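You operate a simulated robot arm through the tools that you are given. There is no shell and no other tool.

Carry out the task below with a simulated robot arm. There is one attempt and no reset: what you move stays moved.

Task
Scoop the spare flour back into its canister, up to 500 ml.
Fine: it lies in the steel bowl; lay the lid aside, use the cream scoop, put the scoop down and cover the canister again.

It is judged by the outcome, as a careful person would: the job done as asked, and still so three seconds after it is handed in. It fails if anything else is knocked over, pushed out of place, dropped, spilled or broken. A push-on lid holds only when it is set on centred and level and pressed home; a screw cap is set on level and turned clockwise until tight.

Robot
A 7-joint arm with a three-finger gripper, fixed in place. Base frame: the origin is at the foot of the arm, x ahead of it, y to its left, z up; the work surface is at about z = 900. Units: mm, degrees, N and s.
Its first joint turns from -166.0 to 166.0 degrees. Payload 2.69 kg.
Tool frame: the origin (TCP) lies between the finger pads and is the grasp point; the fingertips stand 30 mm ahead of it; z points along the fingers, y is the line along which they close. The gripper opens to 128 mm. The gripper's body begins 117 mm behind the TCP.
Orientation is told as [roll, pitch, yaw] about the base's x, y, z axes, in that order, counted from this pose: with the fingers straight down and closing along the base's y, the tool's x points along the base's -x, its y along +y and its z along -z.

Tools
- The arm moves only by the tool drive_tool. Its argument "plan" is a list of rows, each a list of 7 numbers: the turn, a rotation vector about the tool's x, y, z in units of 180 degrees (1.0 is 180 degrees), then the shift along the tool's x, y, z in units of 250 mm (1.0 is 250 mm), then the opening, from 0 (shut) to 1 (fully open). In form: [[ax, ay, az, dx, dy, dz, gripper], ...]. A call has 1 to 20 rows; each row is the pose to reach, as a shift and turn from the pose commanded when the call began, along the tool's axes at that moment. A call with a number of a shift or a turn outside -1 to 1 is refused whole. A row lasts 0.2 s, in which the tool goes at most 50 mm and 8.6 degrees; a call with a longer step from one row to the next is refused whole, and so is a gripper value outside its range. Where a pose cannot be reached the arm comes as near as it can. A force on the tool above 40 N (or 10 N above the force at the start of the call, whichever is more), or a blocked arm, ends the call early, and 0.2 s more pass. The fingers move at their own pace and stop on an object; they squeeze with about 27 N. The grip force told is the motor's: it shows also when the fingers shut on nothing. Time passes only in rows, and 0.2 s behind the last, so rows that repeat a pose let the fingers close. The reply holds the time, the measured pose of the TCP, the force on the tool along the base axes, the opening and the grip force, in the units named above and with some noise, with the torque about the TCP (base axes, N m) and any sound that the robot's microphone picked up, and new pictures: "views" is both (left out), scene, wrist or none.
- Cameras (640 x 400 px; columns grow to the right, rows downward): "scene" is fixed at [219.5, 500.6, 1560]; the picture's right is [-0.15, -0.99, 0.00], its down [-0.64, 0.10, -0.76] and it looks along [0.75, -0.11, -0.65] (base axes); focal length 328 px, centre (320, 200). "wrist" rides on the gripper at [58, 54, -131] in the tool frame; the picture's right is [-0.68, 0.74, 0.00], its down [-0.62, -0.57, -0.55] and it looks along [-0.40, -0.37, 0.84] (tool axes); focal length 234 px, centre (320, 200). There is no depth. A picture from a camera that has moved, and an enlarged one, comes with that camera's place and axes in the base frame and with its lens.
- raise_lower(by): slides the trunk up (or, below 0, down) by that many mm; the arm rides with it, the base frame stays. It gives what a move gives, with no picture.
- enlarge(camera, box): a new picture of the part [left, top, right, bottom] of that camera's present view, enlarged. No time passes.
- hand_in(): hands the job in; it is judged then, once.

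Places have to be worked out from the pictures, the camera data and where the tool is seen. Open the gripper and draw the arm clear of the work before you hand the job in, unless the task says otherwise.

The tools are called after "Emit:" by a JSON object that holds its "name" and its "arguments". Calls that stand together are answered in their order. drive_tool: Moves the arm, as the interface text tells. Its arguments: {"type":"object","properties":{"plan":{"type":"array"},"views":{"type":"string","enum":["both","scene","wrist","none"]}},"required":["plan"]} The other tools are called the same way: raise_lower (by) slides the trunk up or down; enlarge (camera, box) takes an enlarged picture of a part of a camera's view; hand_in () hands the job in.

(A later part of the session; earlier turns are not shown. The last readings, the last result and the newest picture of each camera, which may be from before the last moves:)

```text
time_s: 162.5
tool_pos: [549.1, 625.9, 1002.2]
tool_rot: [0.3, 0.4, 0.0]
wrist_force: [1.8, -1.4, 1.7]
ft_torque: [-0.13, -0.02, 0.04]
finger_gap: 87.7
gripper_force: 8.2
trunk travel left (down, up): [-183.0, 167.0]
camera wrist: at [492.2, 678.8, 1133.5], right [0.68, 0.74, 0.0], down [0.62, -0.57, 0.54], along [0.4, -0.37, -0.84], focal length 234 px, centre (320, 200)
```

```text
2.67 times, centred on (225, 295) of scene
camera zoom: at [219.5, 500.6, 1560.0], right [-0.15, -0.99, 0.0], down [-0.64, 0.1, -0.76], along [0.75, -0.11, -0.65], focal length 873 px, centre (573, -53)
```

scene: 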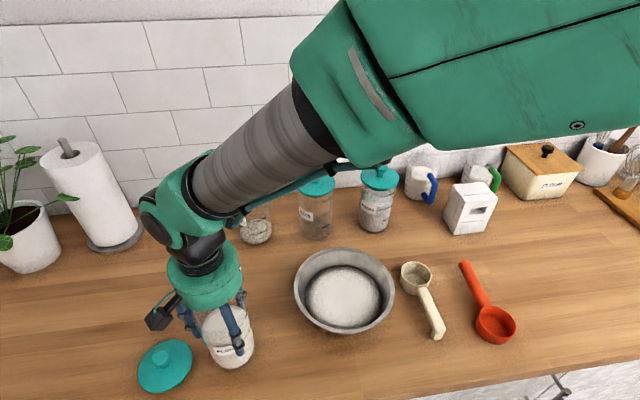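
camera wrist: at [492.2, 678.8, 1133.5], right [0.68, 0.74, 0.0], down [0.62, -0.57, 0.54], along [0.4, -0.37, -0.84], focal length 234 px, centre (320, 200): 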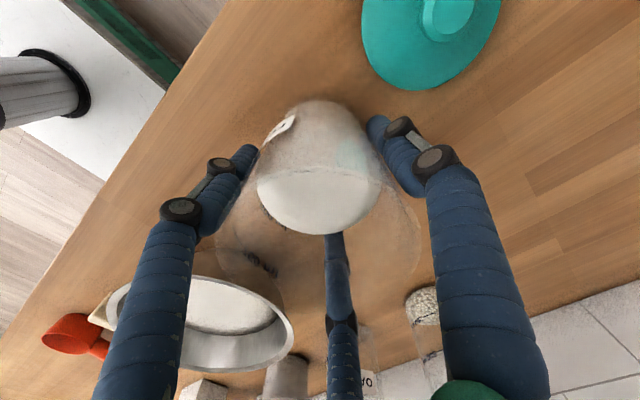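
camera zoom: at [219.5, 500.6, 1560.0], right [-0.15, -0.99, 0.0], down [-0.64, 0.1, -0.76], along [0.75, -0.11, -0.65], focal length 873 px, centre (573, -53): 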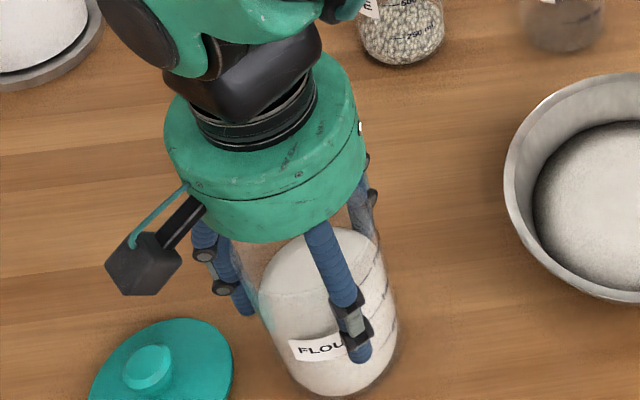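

Gripped at 87.7 mm diameter. I'll let the grip firm up, lift just 8 mm and look.

Emit:
{"name": "drive_tool", "arguments": {"plan": [[0, 0, 0, 0, 0, 0, 0.55], [0, 0, 0, 0, 0, 0, 0.55], [0, 0, 0, 0, 0, -0.01, 0.55], [0, 0, 0, 0, 0, -0.022, 0.55], [0, 0, 0, 0, 0, -0.034, 0.55], [0, 0, 0, 0, 0, -0.034, 0.55]], "views": "both"}}

Emit:
{"name": "enlarge", "arguments": {"camera": "scene", "box": [150, 220, 300, 370]}}

```text
time_s: 163.9
tool_pos: [550.0, 628.0, 1009.2]
tool_rot: [0.3, 0.4, -0.1]
wrist_force: [-0.1, 0.6, -3.7]
ft_torque: [0.01, -0.01, 0.0]
finger_gap: 86.0
gripper_force: 27.4
trunk travel left (down, up): [-183.0, 167.0]
camera wrist: at [492.8, 679.5, 1141.4], right [0.68, 0.74, 0.0], down [0.62, -0.57, 0.54], along [0.4, -0.37, -0.84], focal length 234 px, centre (320, 200)
```

scene: 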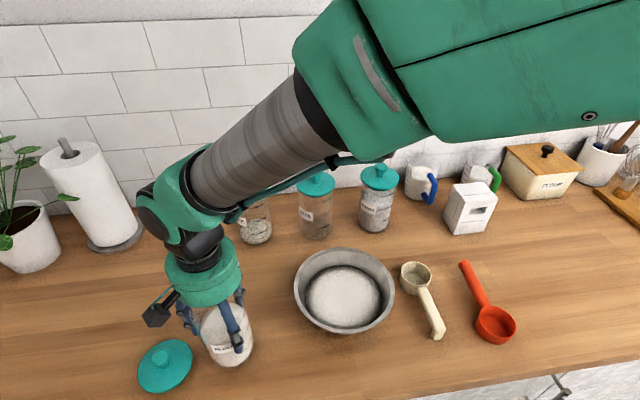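
wrist: 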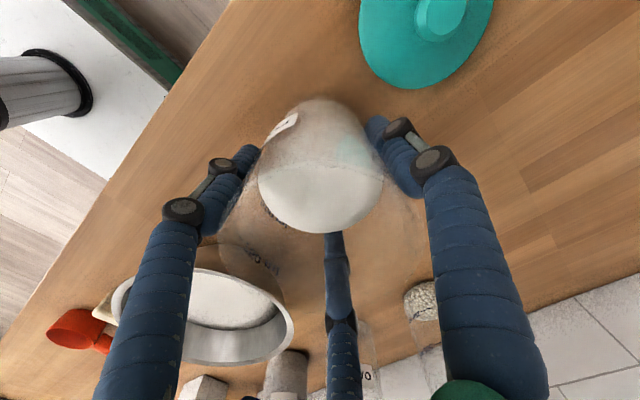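

```text
2.67 times, centred on (225, 295) of scene
camera zoom: at [219.5, 500.6, 1560.0], right [-0.15, -0.99, 0.0], down [-0.64, 0.1, -0.76], along [0.75, -0.11, -0.65], focal length 873 px, centre (573, -53)
```

zoom: 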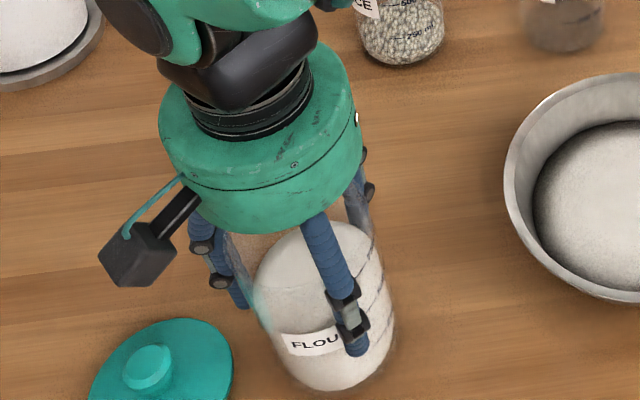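

Lifted cleanly and upright (3.7 N). I'll carry it the 76 mm back to its original spot.

Emit:
{"name": "drive_tool", "arguments": {"plan": [[0, 0, 0, -0.03, 0.005, 0, 0.55], [0, 0, 0, -0.085, 0.015, 0, 0.55], [0, 0, 0, -0.145, 0.025, 0, 0.55], [0, 0, 0, -0.205, 0.035, 0, 0.55], [0, 0, 0, -0.265, 0.046, 0, 0.55], [0, 0, 0, -0.302, 0.052, 0, 0.55], [0, 0, 0, -0.302, 0.052, 0, 0.55]], "views": "both"}}

Emit:
{"name": "enlarge", "arguments": {"camera": "scene", "box": [150, 200, 300, 350]}}

```text
time_s: 165.5
tool_pos: [626.2, 638.1, 1009.9]
tool_rot: [0.3, 0.3, -0.1]
wrist_force: [0.0, -0.2, -3.4]
ft_torque: [0.02, 0.0, 0.01]
finger_gap: 86.1
gripper_force: 27.5
trunk travel left (down, up): [-183.0, 167.0]
camera wrist: at [568.9, 691.7, 1141.4], right [0.68, 0.74, 0.0], down [0.62, -0.57, 0.54], along [0.4, -0.37, -0.84], focal length 234 px, centre (320, 200)
```

scene: 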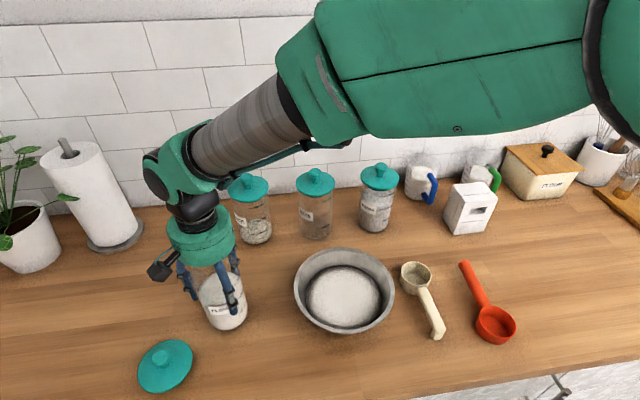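
wrist: 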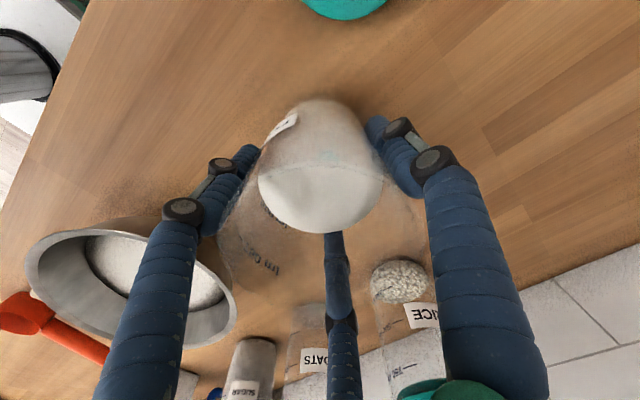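

```text
2.67 times, centred on (225, 275) of scene
camera zoom: at [219.5, 500.6, 1560.0], right [-0.15, -0.99, 0.0], down [-0.64, 0.1, -0.76], along [0.75, -0.11, -0.65], focal length 873 px, centre (573, 0)
```

zoom: 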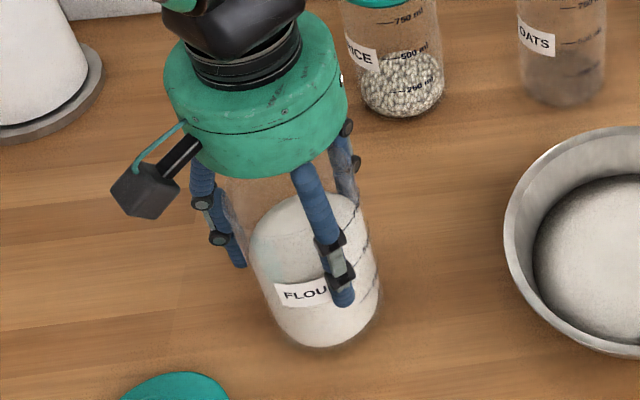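

At (626, 638). Lowering gently onto the counter.

Emit:
{"name": "drive_tool", "arguments": {"plan": [[0, 0, 0, 0, 0, 0.012, 0.55], [0, 0, 0, 0, 0, 0.022, 0.55], [0, 0, 0, 0, 0, 0.028, 0.55]], "views": "none"}}

Emit:
{"name": "drive_tool", "arguments": {"plan": [[0, 0, 0, 0, 0, 0.004, 0.55], [0, 0, 0, 0, 0, 0.008, 0.55]], "views": "none"}}

```text
time_s: 166.3
tool_pos: [627.3, 639.0, 1002.5]
tool_rot: [0.3, 0.4, 0.0]
wrist_force: [-0.2, 0.8, -2.7]
ft_torque: [0.05, 0.09, -0.02]
finger_gap: 86.4
gripper_force: 26.6
trunk travel left (down, up): [-183.0, 167.0]
```

```text
time_s: 166.9
tool_pos: [626.2, 639.5, 1001.6]
tool_rot: [0.4, 0.3, 0.0]
wrist_force: [-1.8, -2.5, 9.0]
ft_torque: [0.25, 0.32, 0.06]
finger_gap: 85.9
gripper_force: 27.4
trunk travel left (down, up): [-183.0, 167.0]
```

Contact (about 12 N net). I'll ease off half a millimetre, open fully, and rise straight up.

Emit:
{"name": "drive_tool", "arguments": {"plan": [[0, 0, 0, 0, 0, -0.003, 0.55], [0, 0, 0, 0, 0, -0.003, 0.72], [0, 0, 0, 0, 0, -0.003, 0.8], [0, 0, 0, 0, 0, -0.003, 0.9], [0, 0, 0, 0, 0, -0.003, 1], [0, 0, 0, 0, 0, -0.003, 1], [0, 0, 0, 0, 0, -0.08, 1], [0, 0, 0, 0, 0, -0.2, 1], [0, 0, 0, 0, 0, -0.35, 1], [0, 0, 0, 0, 0, -0.5, 1], [0, 0, 0, 0, 0, -0.65, 1], [0, 0, 0, 0, 0, -0.8, 1], [0, 0, 0, 0, 0, -0.8, 1]], "views": "both"}}

Emit:
{"name": "enlarge", "arguments": {"camera": "scene", "box": [180, 240, 280, 340]}}

Emit:
{"name": "enlarge", "arguments": {"camera": "wrist", "box": [240, 40, 400, 180]}}

```text
time_s: 169.7
tool_pos: [627.3, 638.5, 1200.2]
tool_rot: [0.4, 0.4, 0.0]
wrist_force: [0.0, -0.1, 0.0]
ft_torque: [0.05, -0.03, -0.01]
finger_gap: 127.9
gripper_force: 0.0
trunk travel left (down, up): [-183.0, 167.0]
camera wrist: at [570.5, 690.7, 1331.9], right [0.68, 0.74, 0.0], down [0.62, -0.57, 0.54], along [0.4, -0.37, -0.84], focal length 234 px, centre (320, 200)
```

scene: 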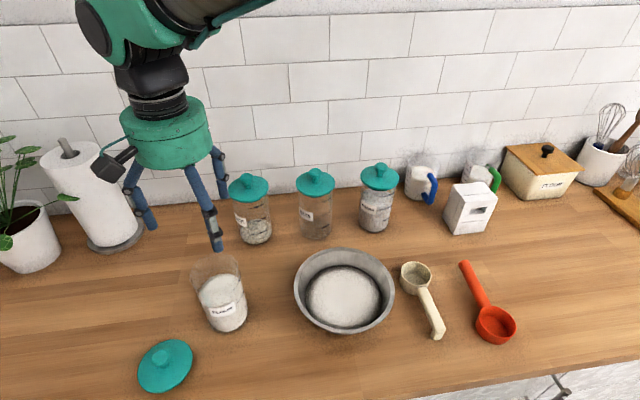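
wrist: 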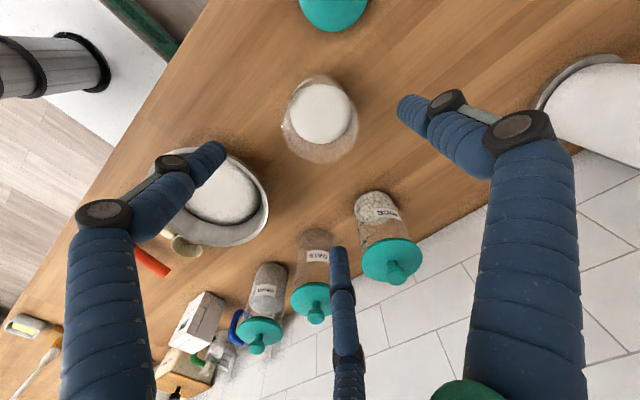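

```text
4.00 times, centred on (230, 290) of scene
camera zoom: at [219.5, 500.6, 1560.0], right [-0.15, -0.99, 0.0], down [-0.64, 0.1, -0.76], along [0.75, -0.11, -0.65], focal length 1310 px, centre (680, -160)
```

zoom: 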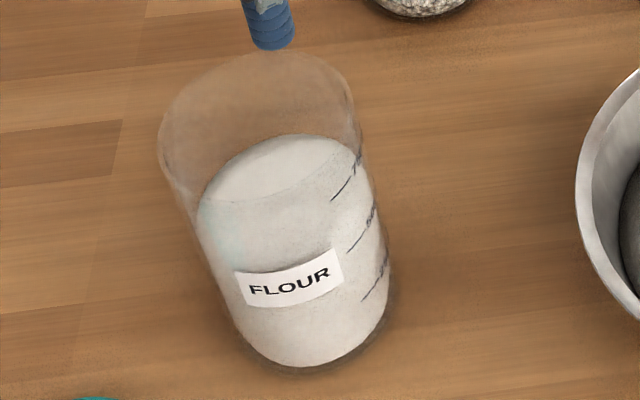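

```text
2.86 times, centred on (320, 110) of wrist
camera zoom: at [570.5, 690.7, 1331.9], right [0.68, 0.74, 0.0], down [0.62, -0.57, 0.54], along [0.4, -0.37, -0.84], focal length 669 px, centre (320, 457)
```

zoom: 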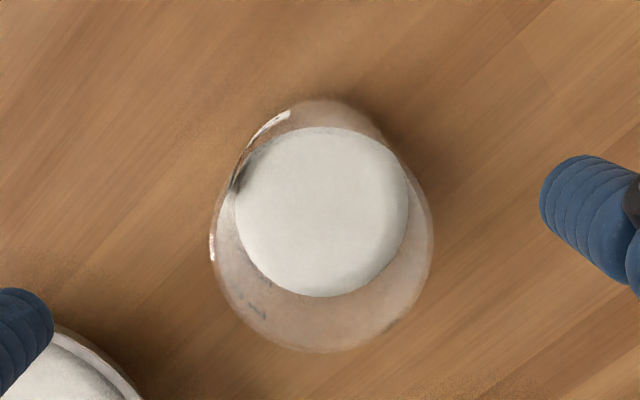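

The canister is back on its spot, upright, flour at the 500 ml mark. Now I fetch the lid: moving above it at (530.5, 750.5) with the fingers half open.

Emit:
{"name": "drive_tool", "arguments": {"plan": [[0, 0, 0, 0.08, 0.09, 0, 0.8], [0, 0, 0, 0.17, 0.2, 0, 0.6], [0, 0, 0, 0.28, 0.32, 0, 0.5], [0, 0, 0, 0.386, 0.448, 0, 0.5], [0, 0, 0, 0.386, 0.448, 0.15, 0.5], [0, 0, 0, 0.386, 0.448, 0.3, 0.5], [0, 0, 0, 0.386, 0.448, 0.45, 0.5], [0, 0, 0, 0.386, 0.448, 0.6, 0.5], [0, 0, 0, 0.386, 0.448, 0.6, 0.5]], "views": "both"}}

Emit:
{"name": "enlarge", "arguments": {"camera": "wrist", "box": [220, 60, 420, 240]}}

Emit:
{"name": "enlarge", "arguments": {"camera": "scene", "box": [90, 260, 250, 400]}}

```text
time_s: 171.7
tool_pos: [526.5, 751.0, 1049.3]
tool_rot: [0.3, 0.4, 0.0]
wrist_force: [0.5, -0.6, -0.2]
ft_torque: [-0.03, 0.01, 0.03]
finger_gap: 63.9
gripper_force: 0.1
trunk travel left (down, up): [-183.0, 167.0]
camera wrist: at [470.5, 804.3, 1180.9], right [0.68, 0.74, 0.0], down [0.62, -0.57, 0.54], along [0.4, -0.37, -0.84], focal length 234 px, centre (320, 200)
```

scene: 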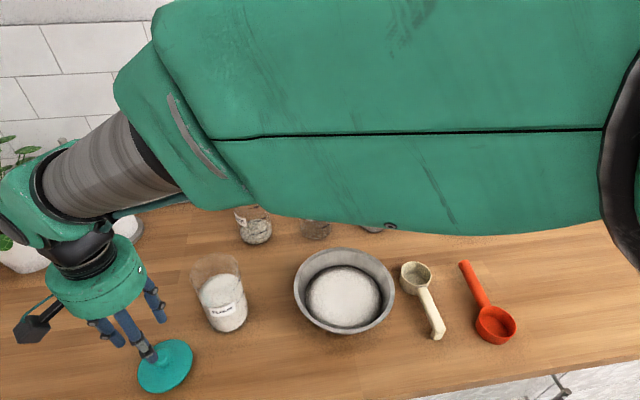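
wrist: 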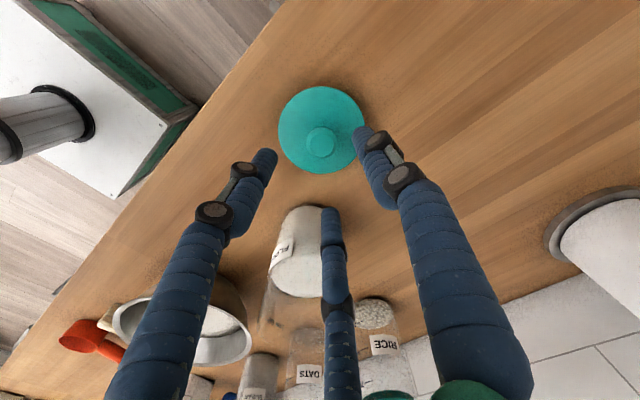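

```text
2.22 times, centred on (320, 150) of wrist
camera zoom: at [470.5, 804.3, 1180.9], right [0.68, 0.74, 0.0], down [0.62, -0.57, 0.54], along [0.4, -0.37, -0.84], focal length 520 px, centre (320, 311)
```

zoom: 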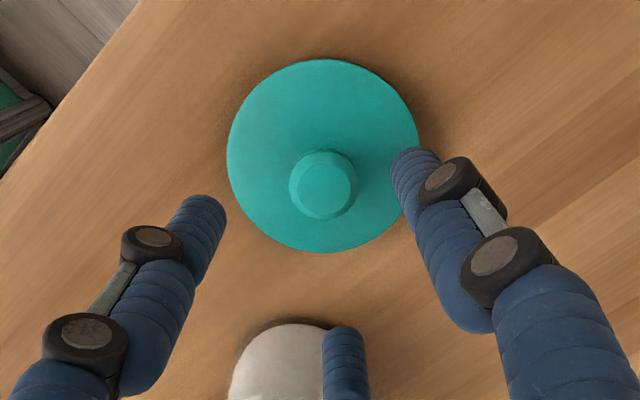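

```text
2.86 times, centred on (170, 330) of scene
camera zoom: at [219.5, 500.6, 1560.0], right [-0.15, -0.99, 0.0], down [-0.64, 0.1, -0.76], along [0.75, -0.11, -0.65], focal length 936 px, centre (749, -171)
```

zoom: 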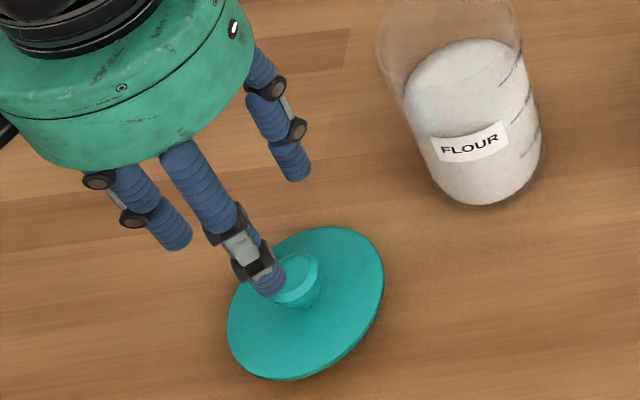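

The knob sits near (532, 749) with its top at z ≈ 948. I'll level the tool by a fraction of a degree, centre, descend to z 952 and grip the knob.

Emit:
{"name": "drive_tool", "arguments": {"plan": [[0.0017, -0.0022, 0, -0.022, -0.008, 0.08, 0.5], [0.0017, -0.0022, 0, -0.022, -0.008, 0.18, 0.5], [0.0017, -0.0022, 0, -0.022, -0.008, 0.28, 0.5], [0.0017, -0.0022, 0, -0.022, -0.008, 0.35, 0.5], [0.0017, -0.0022, 0, -0.022, -0.008, 0.388, 0.5], [0.0017, -0.0022, 0, -0.022, -0.008, 0.388, 0.5]], "views": "both"}}

Emit:
{"name": "enlarge", "arguments": {"camera": "wrist", "box": [220, 60, 420, 240]}}

```text
time_s: 173.1
tool_pos: [533.9, 750.4, 953.8]
tool_rot: [0.0, 0.0, 0.0]
wrist_force: [0.1, -1.0, 0.3]
ft_torque: [-0.01, -0.02, 0.01]
finger_gap: 64.2
gripper_force: 0.0
trunk travel left (down, up): [-183.0, 167.0]
camera wrist: at [475.2, 803.6, 1084.0], right [0.68, 0.74, 0.0], down [0.62, -0.57, 0.55], along [0.4, -0.37, -0.84], focal length 234 px, centre (320, 200)
```

scene: 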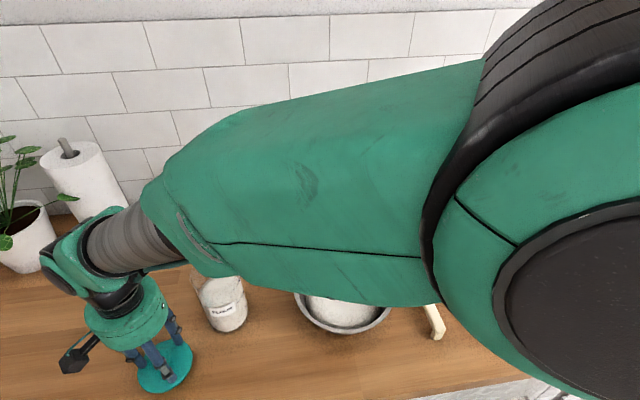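
wrist: 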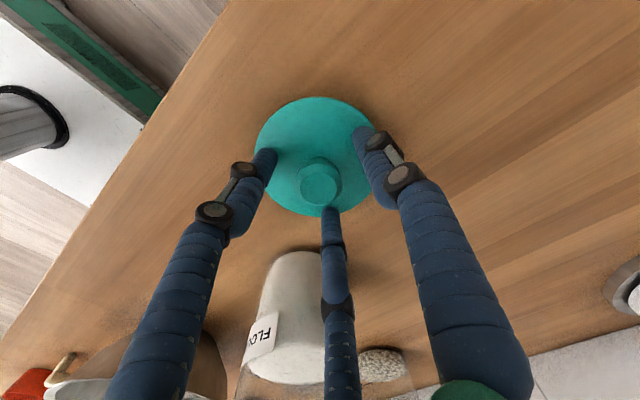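

```text
2.22 times, centred on (320, 150) of wrist
camera zoom: at [475.2, 803.6, 1084.0], right [0.68, 0.74, 0.0], down [0.62, -0.57, 0.55], along [0.4, -0.37, -0.84], focal length 520 px, centre (320, 311)
```

zoom: 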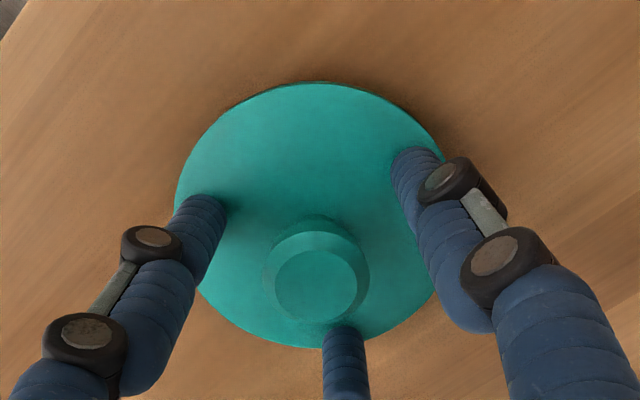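

The knob is centred between the fingers. I'll lower 2 mm more and close on it.

Emit:
{"name": "drive_tool", "arguments": {"plan": [[0, 0, 0, 0, 0, 0.008, 0.5], [0, 0, 0, 0, 0, 0.008, 0.4], [0, 0, 0, 0, 0, 0.008, 0.3], [0, 0, 0, 0, 0, 0.008, 0.2], [0, 0, 0, 0, 0, 0.008, 0.1], [0, 0, 0, 0, 0, 0.008, 0.1]], "views": "none"}}

Emit:
{"name": "drive_tool", "arguments": {"plan": [[0, 0, 0, 0, 0, -0.02, 0.1], [0, 0, 0, 0, 0, -0.08, 0.1], [0, 0, 0, 0, 0, -0.2, 0.1], [0, 0, 0, 0, 0, -0.35, 0.1], [0, 0, 0, 0, 0, -0.5, 0.1], [0, 0, 0, 0, 0, -0.65, 0.1], [0, 0, 0, 0, 0, -0.8, 0.1], [0, 0, 0, 0, 0, -0.92, 0.1], [0, 0, 0, 0, 0, -0.92, 0.1]], "views": "both"}}

Emit:
{"name": "enlarge", "arguments": {"camera": "wrist", "box": [220, 60, 420, 240]}}

Emit:
{"name": "enlarge", "arguments": {"camera": "scene", "box": [90, 180, 290, 350]}}

```text
time_s: 174.5
tool_pos: [533.9, 749.6, 952.5]
tool_rot: [-0.1, 0.0, 0.0]
wrist_force: [0.3, -0.1, -0.4]
ft_torque: [0.01, 0.0, 0.0]
finger_gap: 29.2
gripper_force: 27.1
trunk travel left (down, up): [-183.0, 167.0]
```

```text
time_s: 176.5
tool_pos: [533.9, 747.0, 1184.0]
tool_rot: [-0.1, 0.0, 0.0]
wrist_force: [-0.2, -0.4, -1.2]
ft_torque: [-0.01, -0.01, -0.01]
finger_gap: 29.1
gripper_force: 26.5
trunk travel left (down, up): [-183.0, 167.0]
camera wrist: at [475.8, 800.7, 1315.3], right [0.68, 0.74, 0.0], down [0.62, -0.56, 0.55], along [0.4, -0.37, -0.84], focal length 234 px, centre (320, 200)
```

scene: 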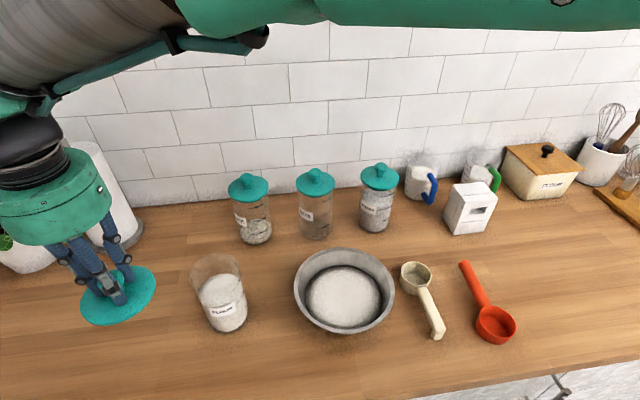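
wrist: 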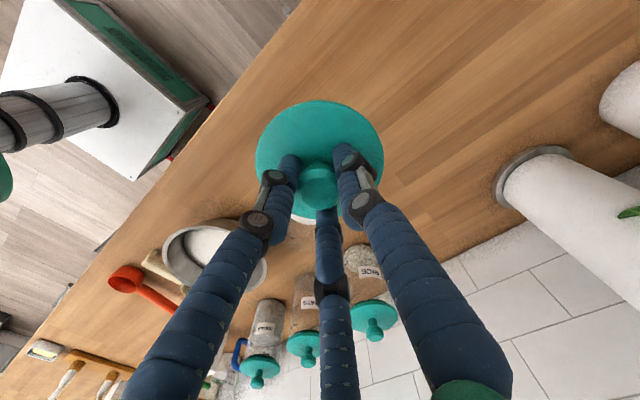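

```text
2.22 times, centred on (320, 150) of wrist
camera zoom: at [475.8, 800.7, 1315.3], right [0.68, 0.74, 0.0], down [0.62, -0.56, 0.55], along [0.4, -0.37, -0.84], focal length 520 px, centre (320, 311)
```

zoom: 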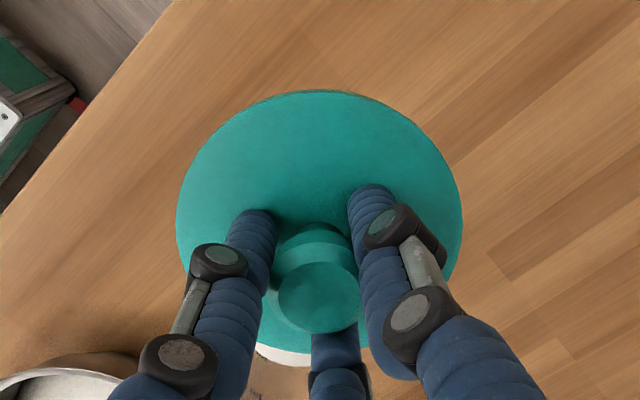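

```text
2.35 times, centred on (190, 265) of scene
camera zoom: at [219.5, 500.6, 1560.0], right [-0.15, -0.99, 0.0], down [-0.64, 0.1, -0.76], along [0.75, -0.11, -0.65], focal length 771 px, centre (626, 47)
```

zoom: 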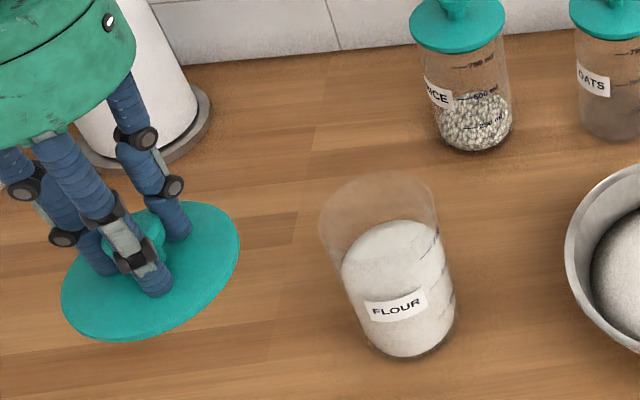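

Lid in hand. Before placing it I'll pin down the canister's exact position by comparing with my earlier picture, using the same zoom box.

Emit:
{"name": "enlarge", "arguments": {"camera": "scene", "box": [150, 180, 290, 340]}}

Emit:
{"name": "enlarge", "arguments": {"camera": "scene", "box": [185, 245, 265, 335]}}

```text
2.50 times, centred on (220, 260) of scene
camera zoom: at [219.5, 500.6, 1560.0], right [-0.15, -0.99, 0.0], down [-0.64, 0.1, -0.76], along [0.75, -0.11, -0.65], focal length 819 px, centre (570, 50)
```

zoom: 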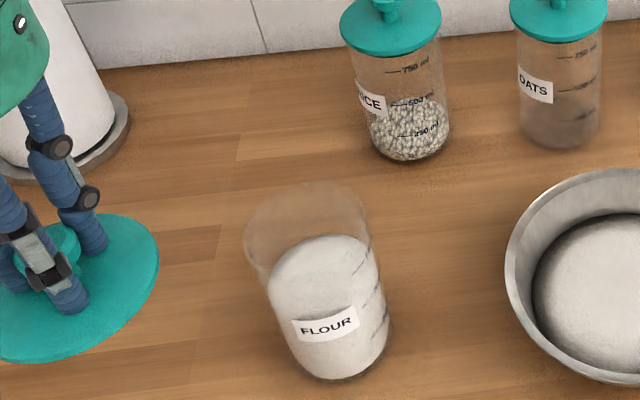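

```text
4.44 times, centred on (225, 290) of scene
camera zoom: at [219.5, 500.6, 1560.0], right [-0.15, -0.99, 0.0], down [-0.64, 0.1, -0.76], along [0.75, -0.11, -0.65], focal length 1456 px, centre (742, -200)
```

zoom: 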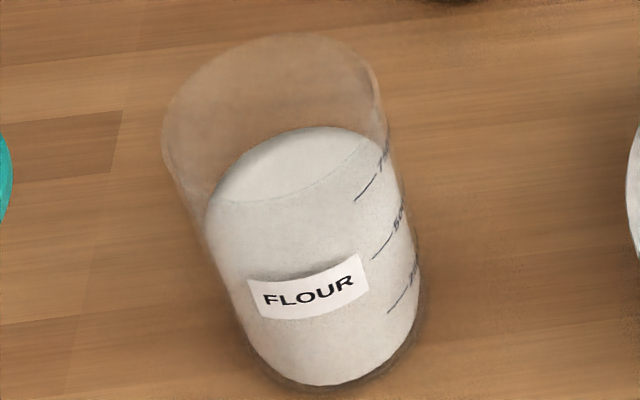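

The canister sits about 2–3 mm off its first position: scene and wrist views agree on a centre near (624, 642.5). I'll bring the lid over that point and down to 11 mm above the rim.

Emit:
{"name": "drive_tool", "arguments": {"plan": [[0, 0, 0, -0.09, -0.105, 0, 0.1], [0, 0, 0, -0.18, -0.209, 0, 0.1], [0, 0, 0, -0.27, -0.314, 0, 0.1], [0, 0, 0, -0.36, -0.418, 0, 0.1], [0, 0, 0, -0.36, -0.418, 0.1, 0.1], [0, 0, 0, -0.36, -0.418, 0.2, 0.1], [0, 0, 0, -0.36, -0.418, 0.24, 0.1], [0, 0, 0, -0.36, -0.418, 0.24, 0.1]], "views": "both"}}

Emit:
{"name": "enlarge", "arguments": {"camera": "scene", "box": [150, 180, 290, 340]}}

Emit:
{"name": "enlarge", "arguments": {"camera": "wrist", "box": [220, 60, 420, 240]}}

```text
time_s: 178.3
tool_pos: [624.3, 645.2, 1123.3]
tool_rot: [0.0, 0.0, 0.0]
wrist_force: [0.5, 0.6, 0.4]
ft_torque: [0.0, -0.02, 0.01]
finger_gap: 29.4
gripper_force: 27.3
trunk travel left (down, up): [-183.0, 167.0]
camera wrist: at [565.7, 699.3, 1253.7], right [0.68, 0.74, 0.0], down [0.62, -0.57, 0.55], along [0.4, -0.37, -0.84], focal length 234 px, centre (320, 200)
```

scene: 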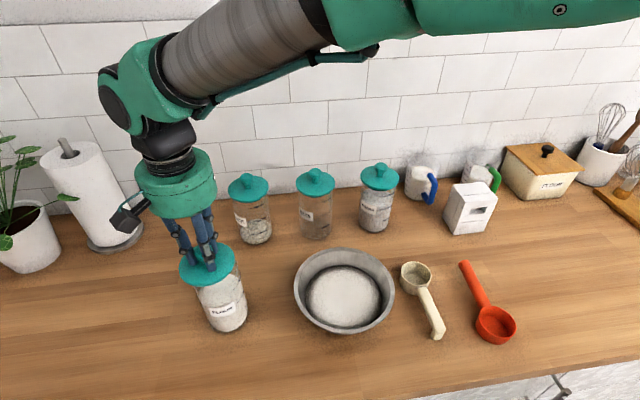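
wrist: 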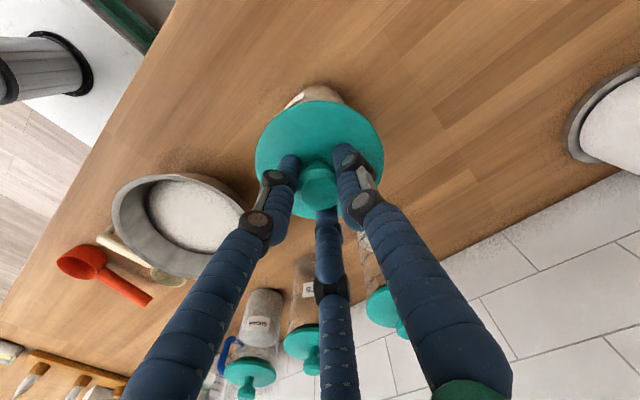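

```text
2.50 times, centred on (220, 260) of scene
camera zoom: at [219.5, 500.6, 1560.0], right [-0.15, -0.99, 0.0], down [-0.64, 0.1, -0.76], along [0.75, -0.11, -0.65], focal length 819 px, centre (570, 50)
```

zoom: 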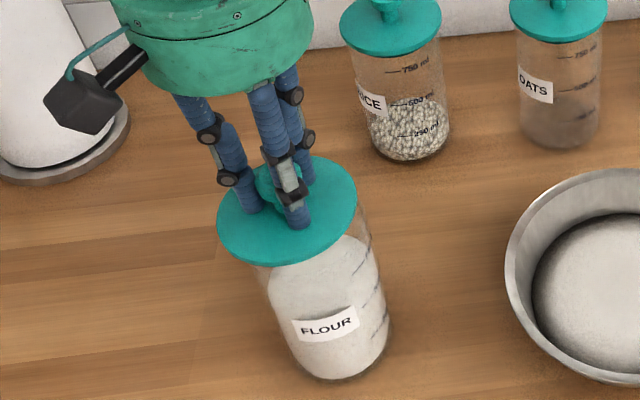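

```text
2.22 times, centred on (320, 150) of wrist
camera zoom: at [565.7, 699.3, 1253.7], right [0.68, 0.74, 0.0], down [0.62, -0.57, 0.55], along [0.4, -0.37, -0.84], focal length 520 px, centre (320, 311)
```

zoom: 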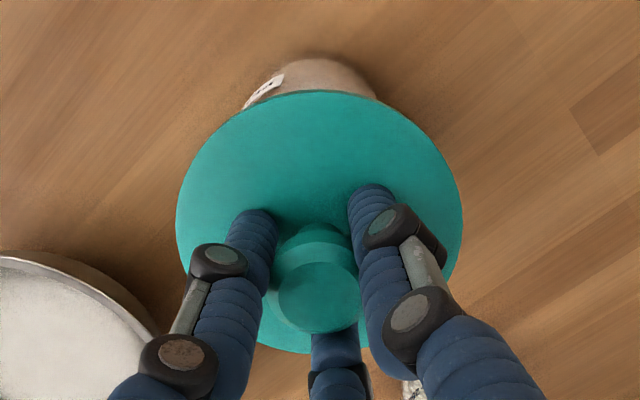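

Comparing the lid and canister in the scene with the earlier lift-off picture, the lid is about 3 mm too far left (tool y is really 645.2). I'll shift to y ≈ 642 and lower slowly, watching for early contact.

Emit:
{"name": "drive_tool", "arguments": {"plan": [[0, 0, 0, 0.001, -0.0125, 0, 0.1], [0, 0, 0, 0.001, -0.0125, 0, 0.1], [0, 0, 0, 0.001, -0.0125, 0.012, 0.1], [0, 0, 0, 0.001, -0.0125, 0.024, 0.1], [0, 0, 0, 0.001, -0.0125, 0.034, 0.1]], "views": "both"}}

Emit:
{"name": "enlarge", "arguments": {"camera": "scene", "box": [180, 230, 260, 320]}}

```text
time_s: 179.5
tool_pos: [623.2, 643.4, 1113.5]
tool_rot: [-0.1, 0.0, 0.1]
wrist_force: [0.3, 0.5, 0.1]
ft_torque: [-0.04, 0.0, -0.01]
finger_gap: 29.3
gripper_force: 26.9
trunk travel left (down, up): [-183.0, 167.0]
camera wrist: at [565.4, 695.7, 1245.5], right [0.68, 0.74, 0.0], down [0.62, -0.57, 0.55], along [0.4, -0.37, -0.84], focal length 234 px, centre (320, 200)
```

scene: 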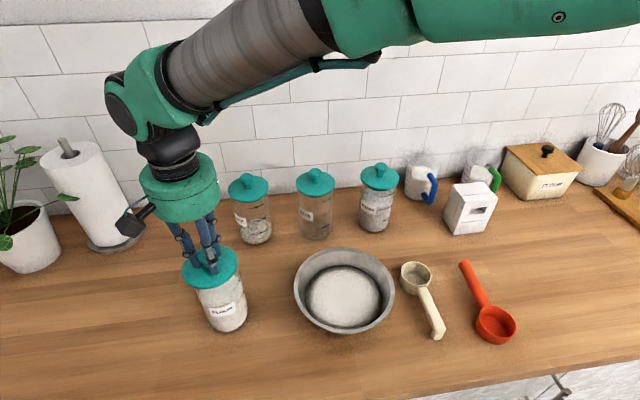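
wrist: 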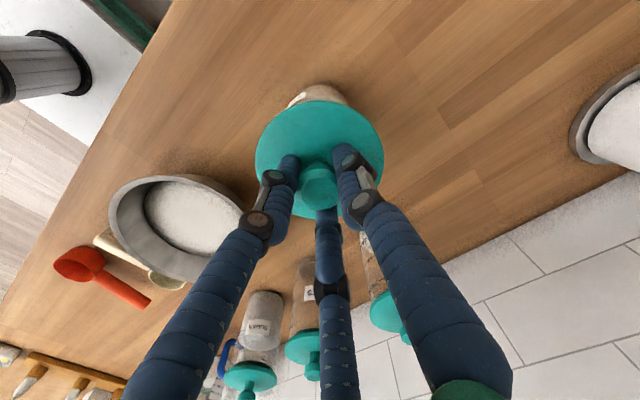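

```text
4.44 times, centred on (220, 275) of scene
camera zoom: at [219.5, 500.6, 1560.0], right [-0.15, -0.99, 0.0], down [-0.64, 0.1, -0.76], along [0.75, -0.11, -0.65], focal length 1456 px, centre (764, -133)
```

zoom: 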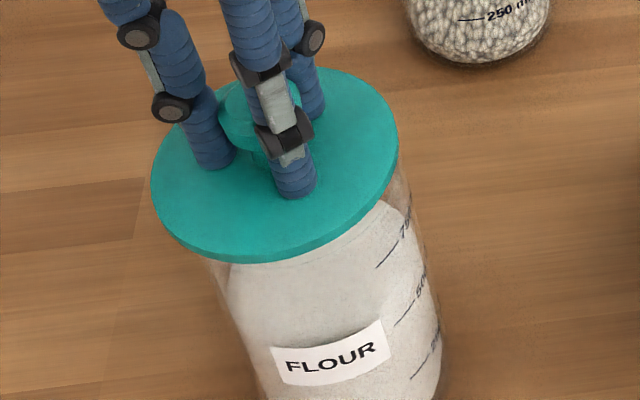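

Lid is just above the rim with no contact yet. I'll zoom in closely on both edges to judge the centring precisely before pressing.

Emit:
{"name": "enlarge", "arguments": {"camera": "scene", "box": [192, 262, 232, 312]}}

Emit:
{"name": "enlarge", "arguments": {"camera": "scene", "box": [222, 245, 262, 295]}}

Emit:
{"name": "enlarge", "arguments": {"camera": "wrist", "box": [270, 75, 370, 135]}}

```text
8.00 times, centred on (212, 287) of scene
camera zoom: at [219.5, 500.6, 1560.0], right [-0.15, -0.99, 0.0], down [-0.64, 0.1, -0.76], along [0.75, -0.11, -0.65], focal length 2620 px, centre (1184, -496)
```

zoom: 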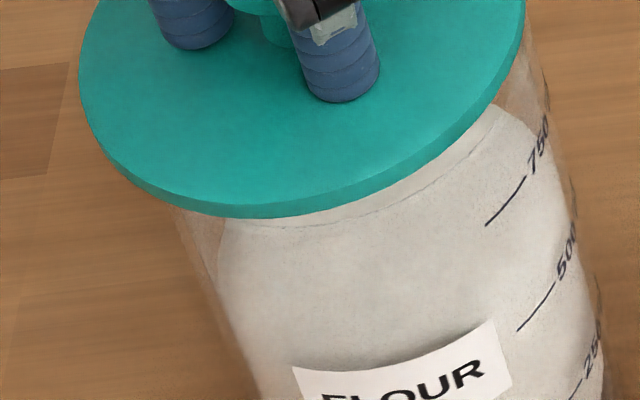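

```text
8.00 times, centred on (242, 270) of scene
camera zoom: at [219.5, 500.6, 1560.0], right [-0.15, -0.99, 0.0], down [-0.64, 0.1, -0.76], along [0.75, -0.11, -0.65], focal length 2620 px, centre (944, -360)
```

zoom: 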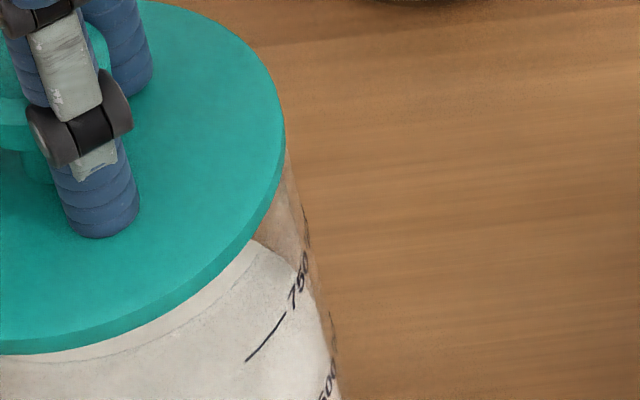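

```text
6.40 times, centred on (320, 105) of wrist
camera zoom: at [565.4, 695.7, 1245.5], right [0.68, 0.74, 0.0], down [0.62, -0.57, 0.55], along [0.4, -0.37, -0.84], focal length 1499 px, centre (320, 808)
```

zoom: 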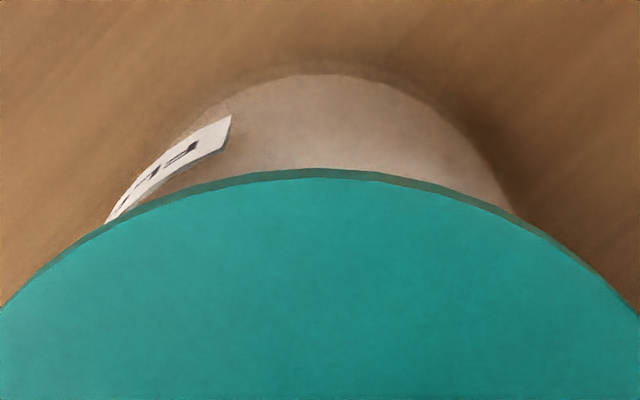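

Edge measurements put the lid axis within about half a millimetre of the canister's axis sideways and 1–2 mm in depth. I'll lower in small steps and watch where contact begins.

Emit:
{"name": "drive_tool", "arguments": {"plan": [[0, 0, 0, 0.003, 0, 0.006, 0.1], [0, 0, 0, 0.003, 0, 0.012, 0.1], [0, 0, 0, 0.003, 0, 0.018, 0.1], [0, 0, 0, 0.003, 0, 0.018, 0.1]], "views": "none"}}

```text
time_s: 180.5
tool_pos: [623.5, 643.6, 1110.4]
tool_rot: [-0.1, 0.0, 0.1]
wrist_force: [-1.5, -0.6, 1.9]
ft_torque: [0.04, 0.05, 0.02]
finger_gap: 29.2
gripper_force: 27.1
trunk travel left (down, up): [-183.0, 167.0]
```

Emit:
{"name": "drive_tool", "arguments": {"plan": [[0, 0, 0, 0, 0, 0.006, 0.1], [0, 0, 0, 0, 0, 0.012, 0.1], [0, 0, 0, 0, 0, 0.012, 0.1]], "views": "none"}}

```text
time_s: 181.3
tool_pos: [623.7, 642.2, 1108.9]
tool_rot: [0.2, -0.3, 0.0]
wrist_force: [0.8, 2.2, 23.3]
ft_torque: [0.55, 0.63, -0.13]
finger_gap: 29.1
gripper_force: 26.9
trunk travel left (down, up): [-183.0, 167.0]
```

Contact came early (z ≈ 1109, 23 N) with torques showing the lid touches on its near-left side, so it must go a little to +x/−y. I'll lift 4 mm, shift (+1.5, −1.5) mm and retry.

Emit:
{"name": "drive_tool", "arguments": {"plan": [[0, 0, 0, 0, 0, -0.012, 0.1], [0, 0, 0, -0.006, -0.006, -0.018, 0.1], [0, 0, 0, -0.006, -0.006, -0.018, 0.1], [0, 0, 0, -0.006, -0.006, -0.006, 0.1], [0, 0, 0, -0.006, -0.006, 0.0, 0.1], [0, 0, 0, -0.006, -0.006, 0.0, 0.1]], "views": "none"}}

```text
time_s: 182.7
tool_pos: [625.3, 639.4, 1106.3]
tool_rot: [-0.1, 0.0, -0.1]
wrist_force: [0.1, -0.7, 0.4]
ft_torque: [0.01, -0.02, 0.02]
finger_gap: 29.3
gripper_force: 26.9
trunk travel left (down, up): [-183.0, 167.0]
```

That did it — no contact force now at z 1106, so the plug has entered the mouth. Now I press it home step by step.

Emit:
{"name": "drive_tool", "arguments": {"plan": [[0, 0, 0, 0, 0, 0.004, 0.1], [0, 0, 0, 0, 0, 0.008, 0.1], [0, 0, 0, 0, 0, 0.008, 0.1]], "views": "none"}}

Emit:
{"name": "drive_tool", "arguments": {"plan": [[0, 0, 0, 0, 0, 0.004, 0.1], [0, 0, 0, 0, 0, 0.008, 0.1], [0, 0, 0, 0, 0, 0.008, 0.1]], "views": "none"}}

```text
time_s: 183.5
tool_pos: [625.8, 639.6, 1104.1]
tool_rot: [-0.1, 0.1, -0.1]
wrist_force: [0.0, -0.2, 0.0]
ft_torque: [-0.01, -0.03, 0.03]
finger_gap: 29.1
gripper_force: 26.9
trunk travel left (down, up): [-183.0, 167.0]
```

```text
time_s: 184.3
tool_pos: [624.5, 641.3, 1102.7]
tool_rot: [0.0, 0.0, 0.1]
wrist_force: [0.6, -0.2, -0.5]
ft_torque: [-0.03, 0.0, 0.01]
finger_gap: 29.2
gripper_force: 26.9
trunk travel left (down, up): [-183.0, 167.0]
```

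Emit:
{"name": "drive_tool", "arguments": {"plan": [[0, 0, 0, 0, 0, 0.004, 0.1], [0, 0, 0, 0, 0, 0.008, 0.1], [0, 0, 0, 0, 0, 0.008, 0.1]], "views": "none"}}

Emit:
{"name": "drive_tool", "arguments": {"plan": [[0, 0, 0, 0, 0, 0.004, 0.1], [0, 0, 0, 0, 0, 0.006, 0.1], [0, 0, 0, 0, 0, 0.006, 0.1]], "views": "both"}}

Emit:
{"name": "enlarge", "arguments": {"camera": "scene", "box": [180, 230, 260, 320]}}

```text
time_s: 185.1
tool_pos: [626.5, 640.5, 1100.5]
tool_rot: [0.0, 0.0, 0.0]
wrist_force: [0.8, -0.3, -1.0]
ft_torque: [-0.01, -0.04, -0.04]
finger_gap: 29.1
gripper_force: 27.0
trunk travel left (down, up): [-183.0, 167.0]
```

```text
time_s: 185.9
tool_pos: [626.7, 641.8, 1098.9]
tool_rot: [-0.1, 0.1, 0.0]
wrist_force: [0.9, -0.9, -0.4]
ft_torque: [-0.02, -0.06, 0.02]
finger_gap: 29.0
gripper_force: 26.7
trunk travel left (down, up): [-183.0, 167.0]
camera wrist: at [567.7, 694.2, 1230.6], right [0.68, 0.74, 0.0], down [0.62, -0.57, 0.55], along [0.4, -0.37, -0.84], focal length 234 px, centre (320, 200)
```

scene: 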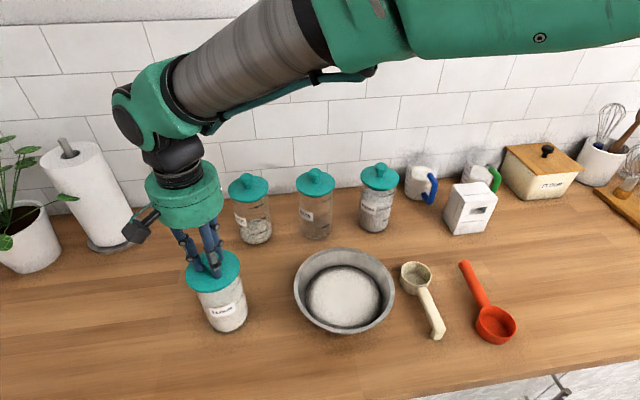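
wrist: 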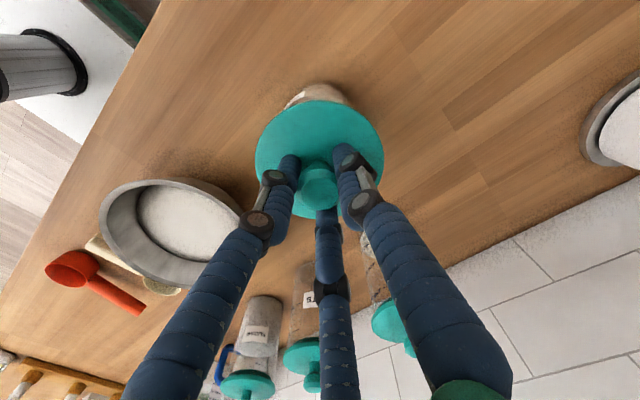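

```text
4.44 times, centred on (220, 275) of scene
camera zoom: at [219.5, 500.6, 1560.0], right [-0.15, -0.99, 0.0], down [-0.64, 0.1, -0.76], along [0.75, -0.11, -0.65], focal length 1456 px, centre (764, -133)
```

zoom: 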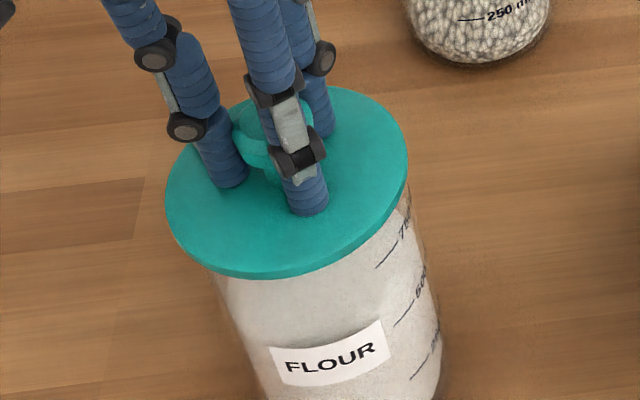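

Still no resistance at z ≈ 1099; by the picture the disc is just at rim height. I'll continue pressing in 1 mm steps until it bottoms out.

Emit:
{"name": "drive_tool", "arguments": {"plan": [[0, 0, 0, 0, 0, 0.004, 0.1], [0, 0, 0, 0, 0, 0.008, 0.1], [0, 0, 0, 0, 0, 0.008, 0.1]], "views": "none"}}

```text
time_s: 186.7
tool_pos: [625.7, 641.1, 1098.4]
tool_rot: [0.1, -0.1, 0.0]
wrist_force: [4.4, -3.0, 11.6]
ft_torque: [-0.25, -0.35, 0.0]
finger_gap: 29.1
gripper_force: 27.0
trunk travel left (down, up): [-183.0, 167.0]
```

Contact begins at 1098.4 (12 N). Pressing on gently towards ~35 N.

Emit:
{"name": "drive_tool", "arguments": {"plan": [[0, 0, 0, 0, 0, 0.003, 0.1], [0, 0, 0, 0, 0, 0.006, 0.1], [0, 0, 0, 0, 0, 0.006, 0.1]], "views": "none"}}

```text
time_s: 187.5
tool_pos: [625.7, 640.5, 1097.5]
tool_rot: [0.1, -0.3, 0.0]
wrist_force: [6.1, -0.4, 24.6]
ft_torque: [-0.18, -0.26, 0.04]
finger_gap: 29.1
gripper_force: 27.3
trunk travel left (down, up): [-183.0, 167.0]
```

Emit:
{"name": "drive_tool", "arguments": {"plan": [[0, 0, 0, 0, 0, 0.003, 0.1], [0, 0, 0, 0, 0, 0.006, 0.1], [0, 0, 0, 0, 0, 0.006, 0.1]], "views": "both"}}

Emit:
{"name": "enlarge", "arguments": {"camera": "scene", "box": [180, 230, 260, 320]}}

```text
time_s: 188.4
tool_pos: [625.3, 640.9, 1098.2]
tool_rot: [0.2, -0.3, 0.0]
wrist_force: [0.8, -2.7, 8.6]
ft_torque: [-0.01, -0.12, 0.0]
finger_gap: 29.3
gripper_force: 26.6
trunk travel left (down, up): [-183.0, 167.0]
stopped in row 3: the force on the tool passed its limit at 40 N (the readings are from after the stop); the commanded pose is now the measured one
camera wrist: at [567.4, 694.7, 1229.2], right [0.68, 0.74, 0.01], down [0.61, -0.57, 0.55], along [0.41, -0.37, -0.84], focal length 234 px, centre (320, 200)
```

scene: 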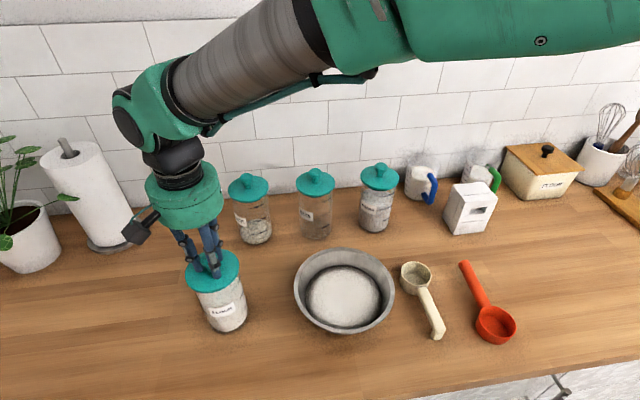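
wrist: 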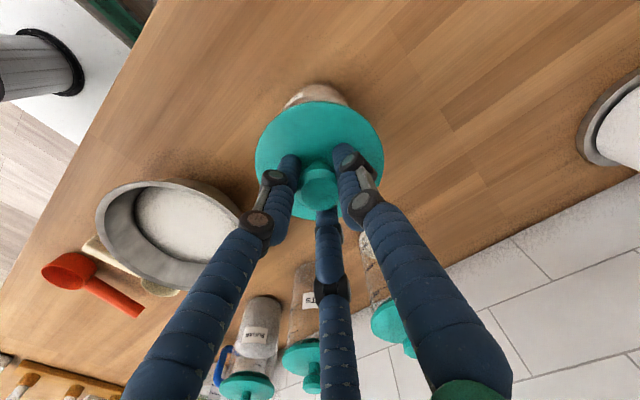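

```text
4.44 times, centred on (220, 275) of scene
camera zoom: at [219.5, 500.6, 1560.0], right [-0.15, -0.99, 0.0], down [-0.64, 0.1, -0.76], along [0.75, -0.11, -0.65], focal length 1456 px, centre (764, -133)
```

zoom: 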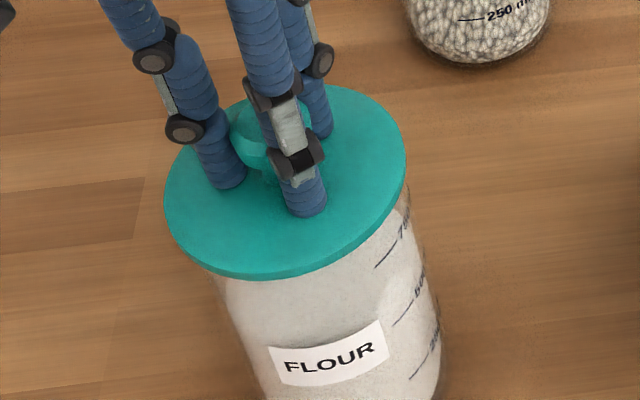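

I pressed to the 40 N limit and the lid now sits down on the rim. I'll compare it with the very first picture using the same zoom box, and check the other canisters' lids for how a seated lid looks.

Emit:
{"name": "enlarge", "arguments": {"camera": "scene", "box": [185, 245, 265, 335]}}

Emit:
{"name": "enlarge", "arguments": {"camera": "scene", "box": [290, 155, 350, 245]}}

Emit:
{"name": "enlarge", "arguments": {"camera": "scene", "box": [200, 270, 250, 300]}}

```text
4.44 times, centred on (225, 290) of scene
camera zoom: at [219.5, 500.6, 1560.0], right [-0.15, -0.99, 0.0], down [-0.64, 0.1, -0.76], along [0.75, -0.11, -0.65], focal length 1456 px, centre (742, -200)
```

zoom: 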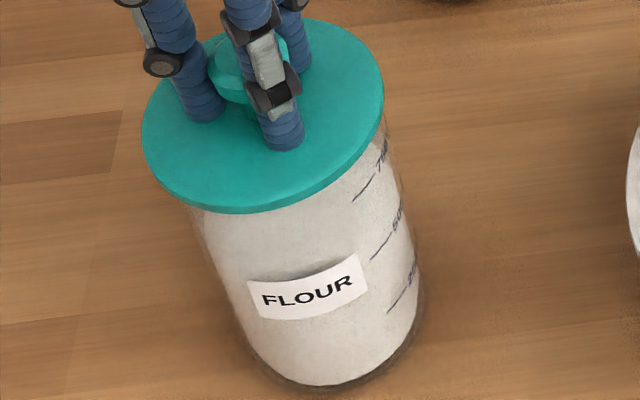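

```text
4.44 times, centred on (320, 200) of scene
camera zoom: at [219.5, 500.6, 1560.0], right [-0.15, -0.99, 0.0], down [-0.64, 0.1, -0.76], along [0.75, -0.11, -0.65], focal length 1456 px, centre (320, 200)
```

zoom: 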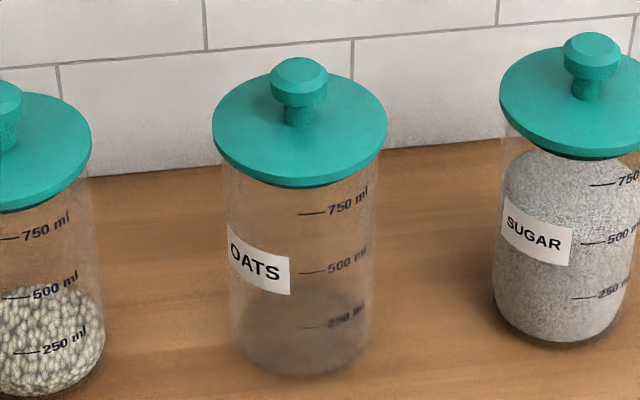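

```text
12.80 times, centred on (225, 285) of scene
camera zoom: at [219.5, 500.6, 1560.0], right [-0.15, -0.99, 0.0], down [-0.64, 0.1, -0.76], along [0.75, -0.11, -0.65], focal length 4192 px, centre (1536, -888)
```

zoom: 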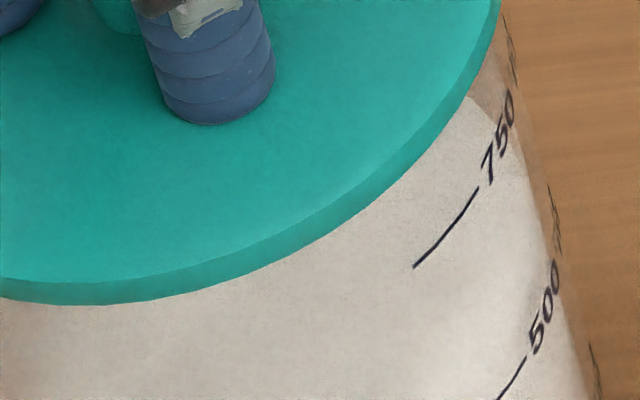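

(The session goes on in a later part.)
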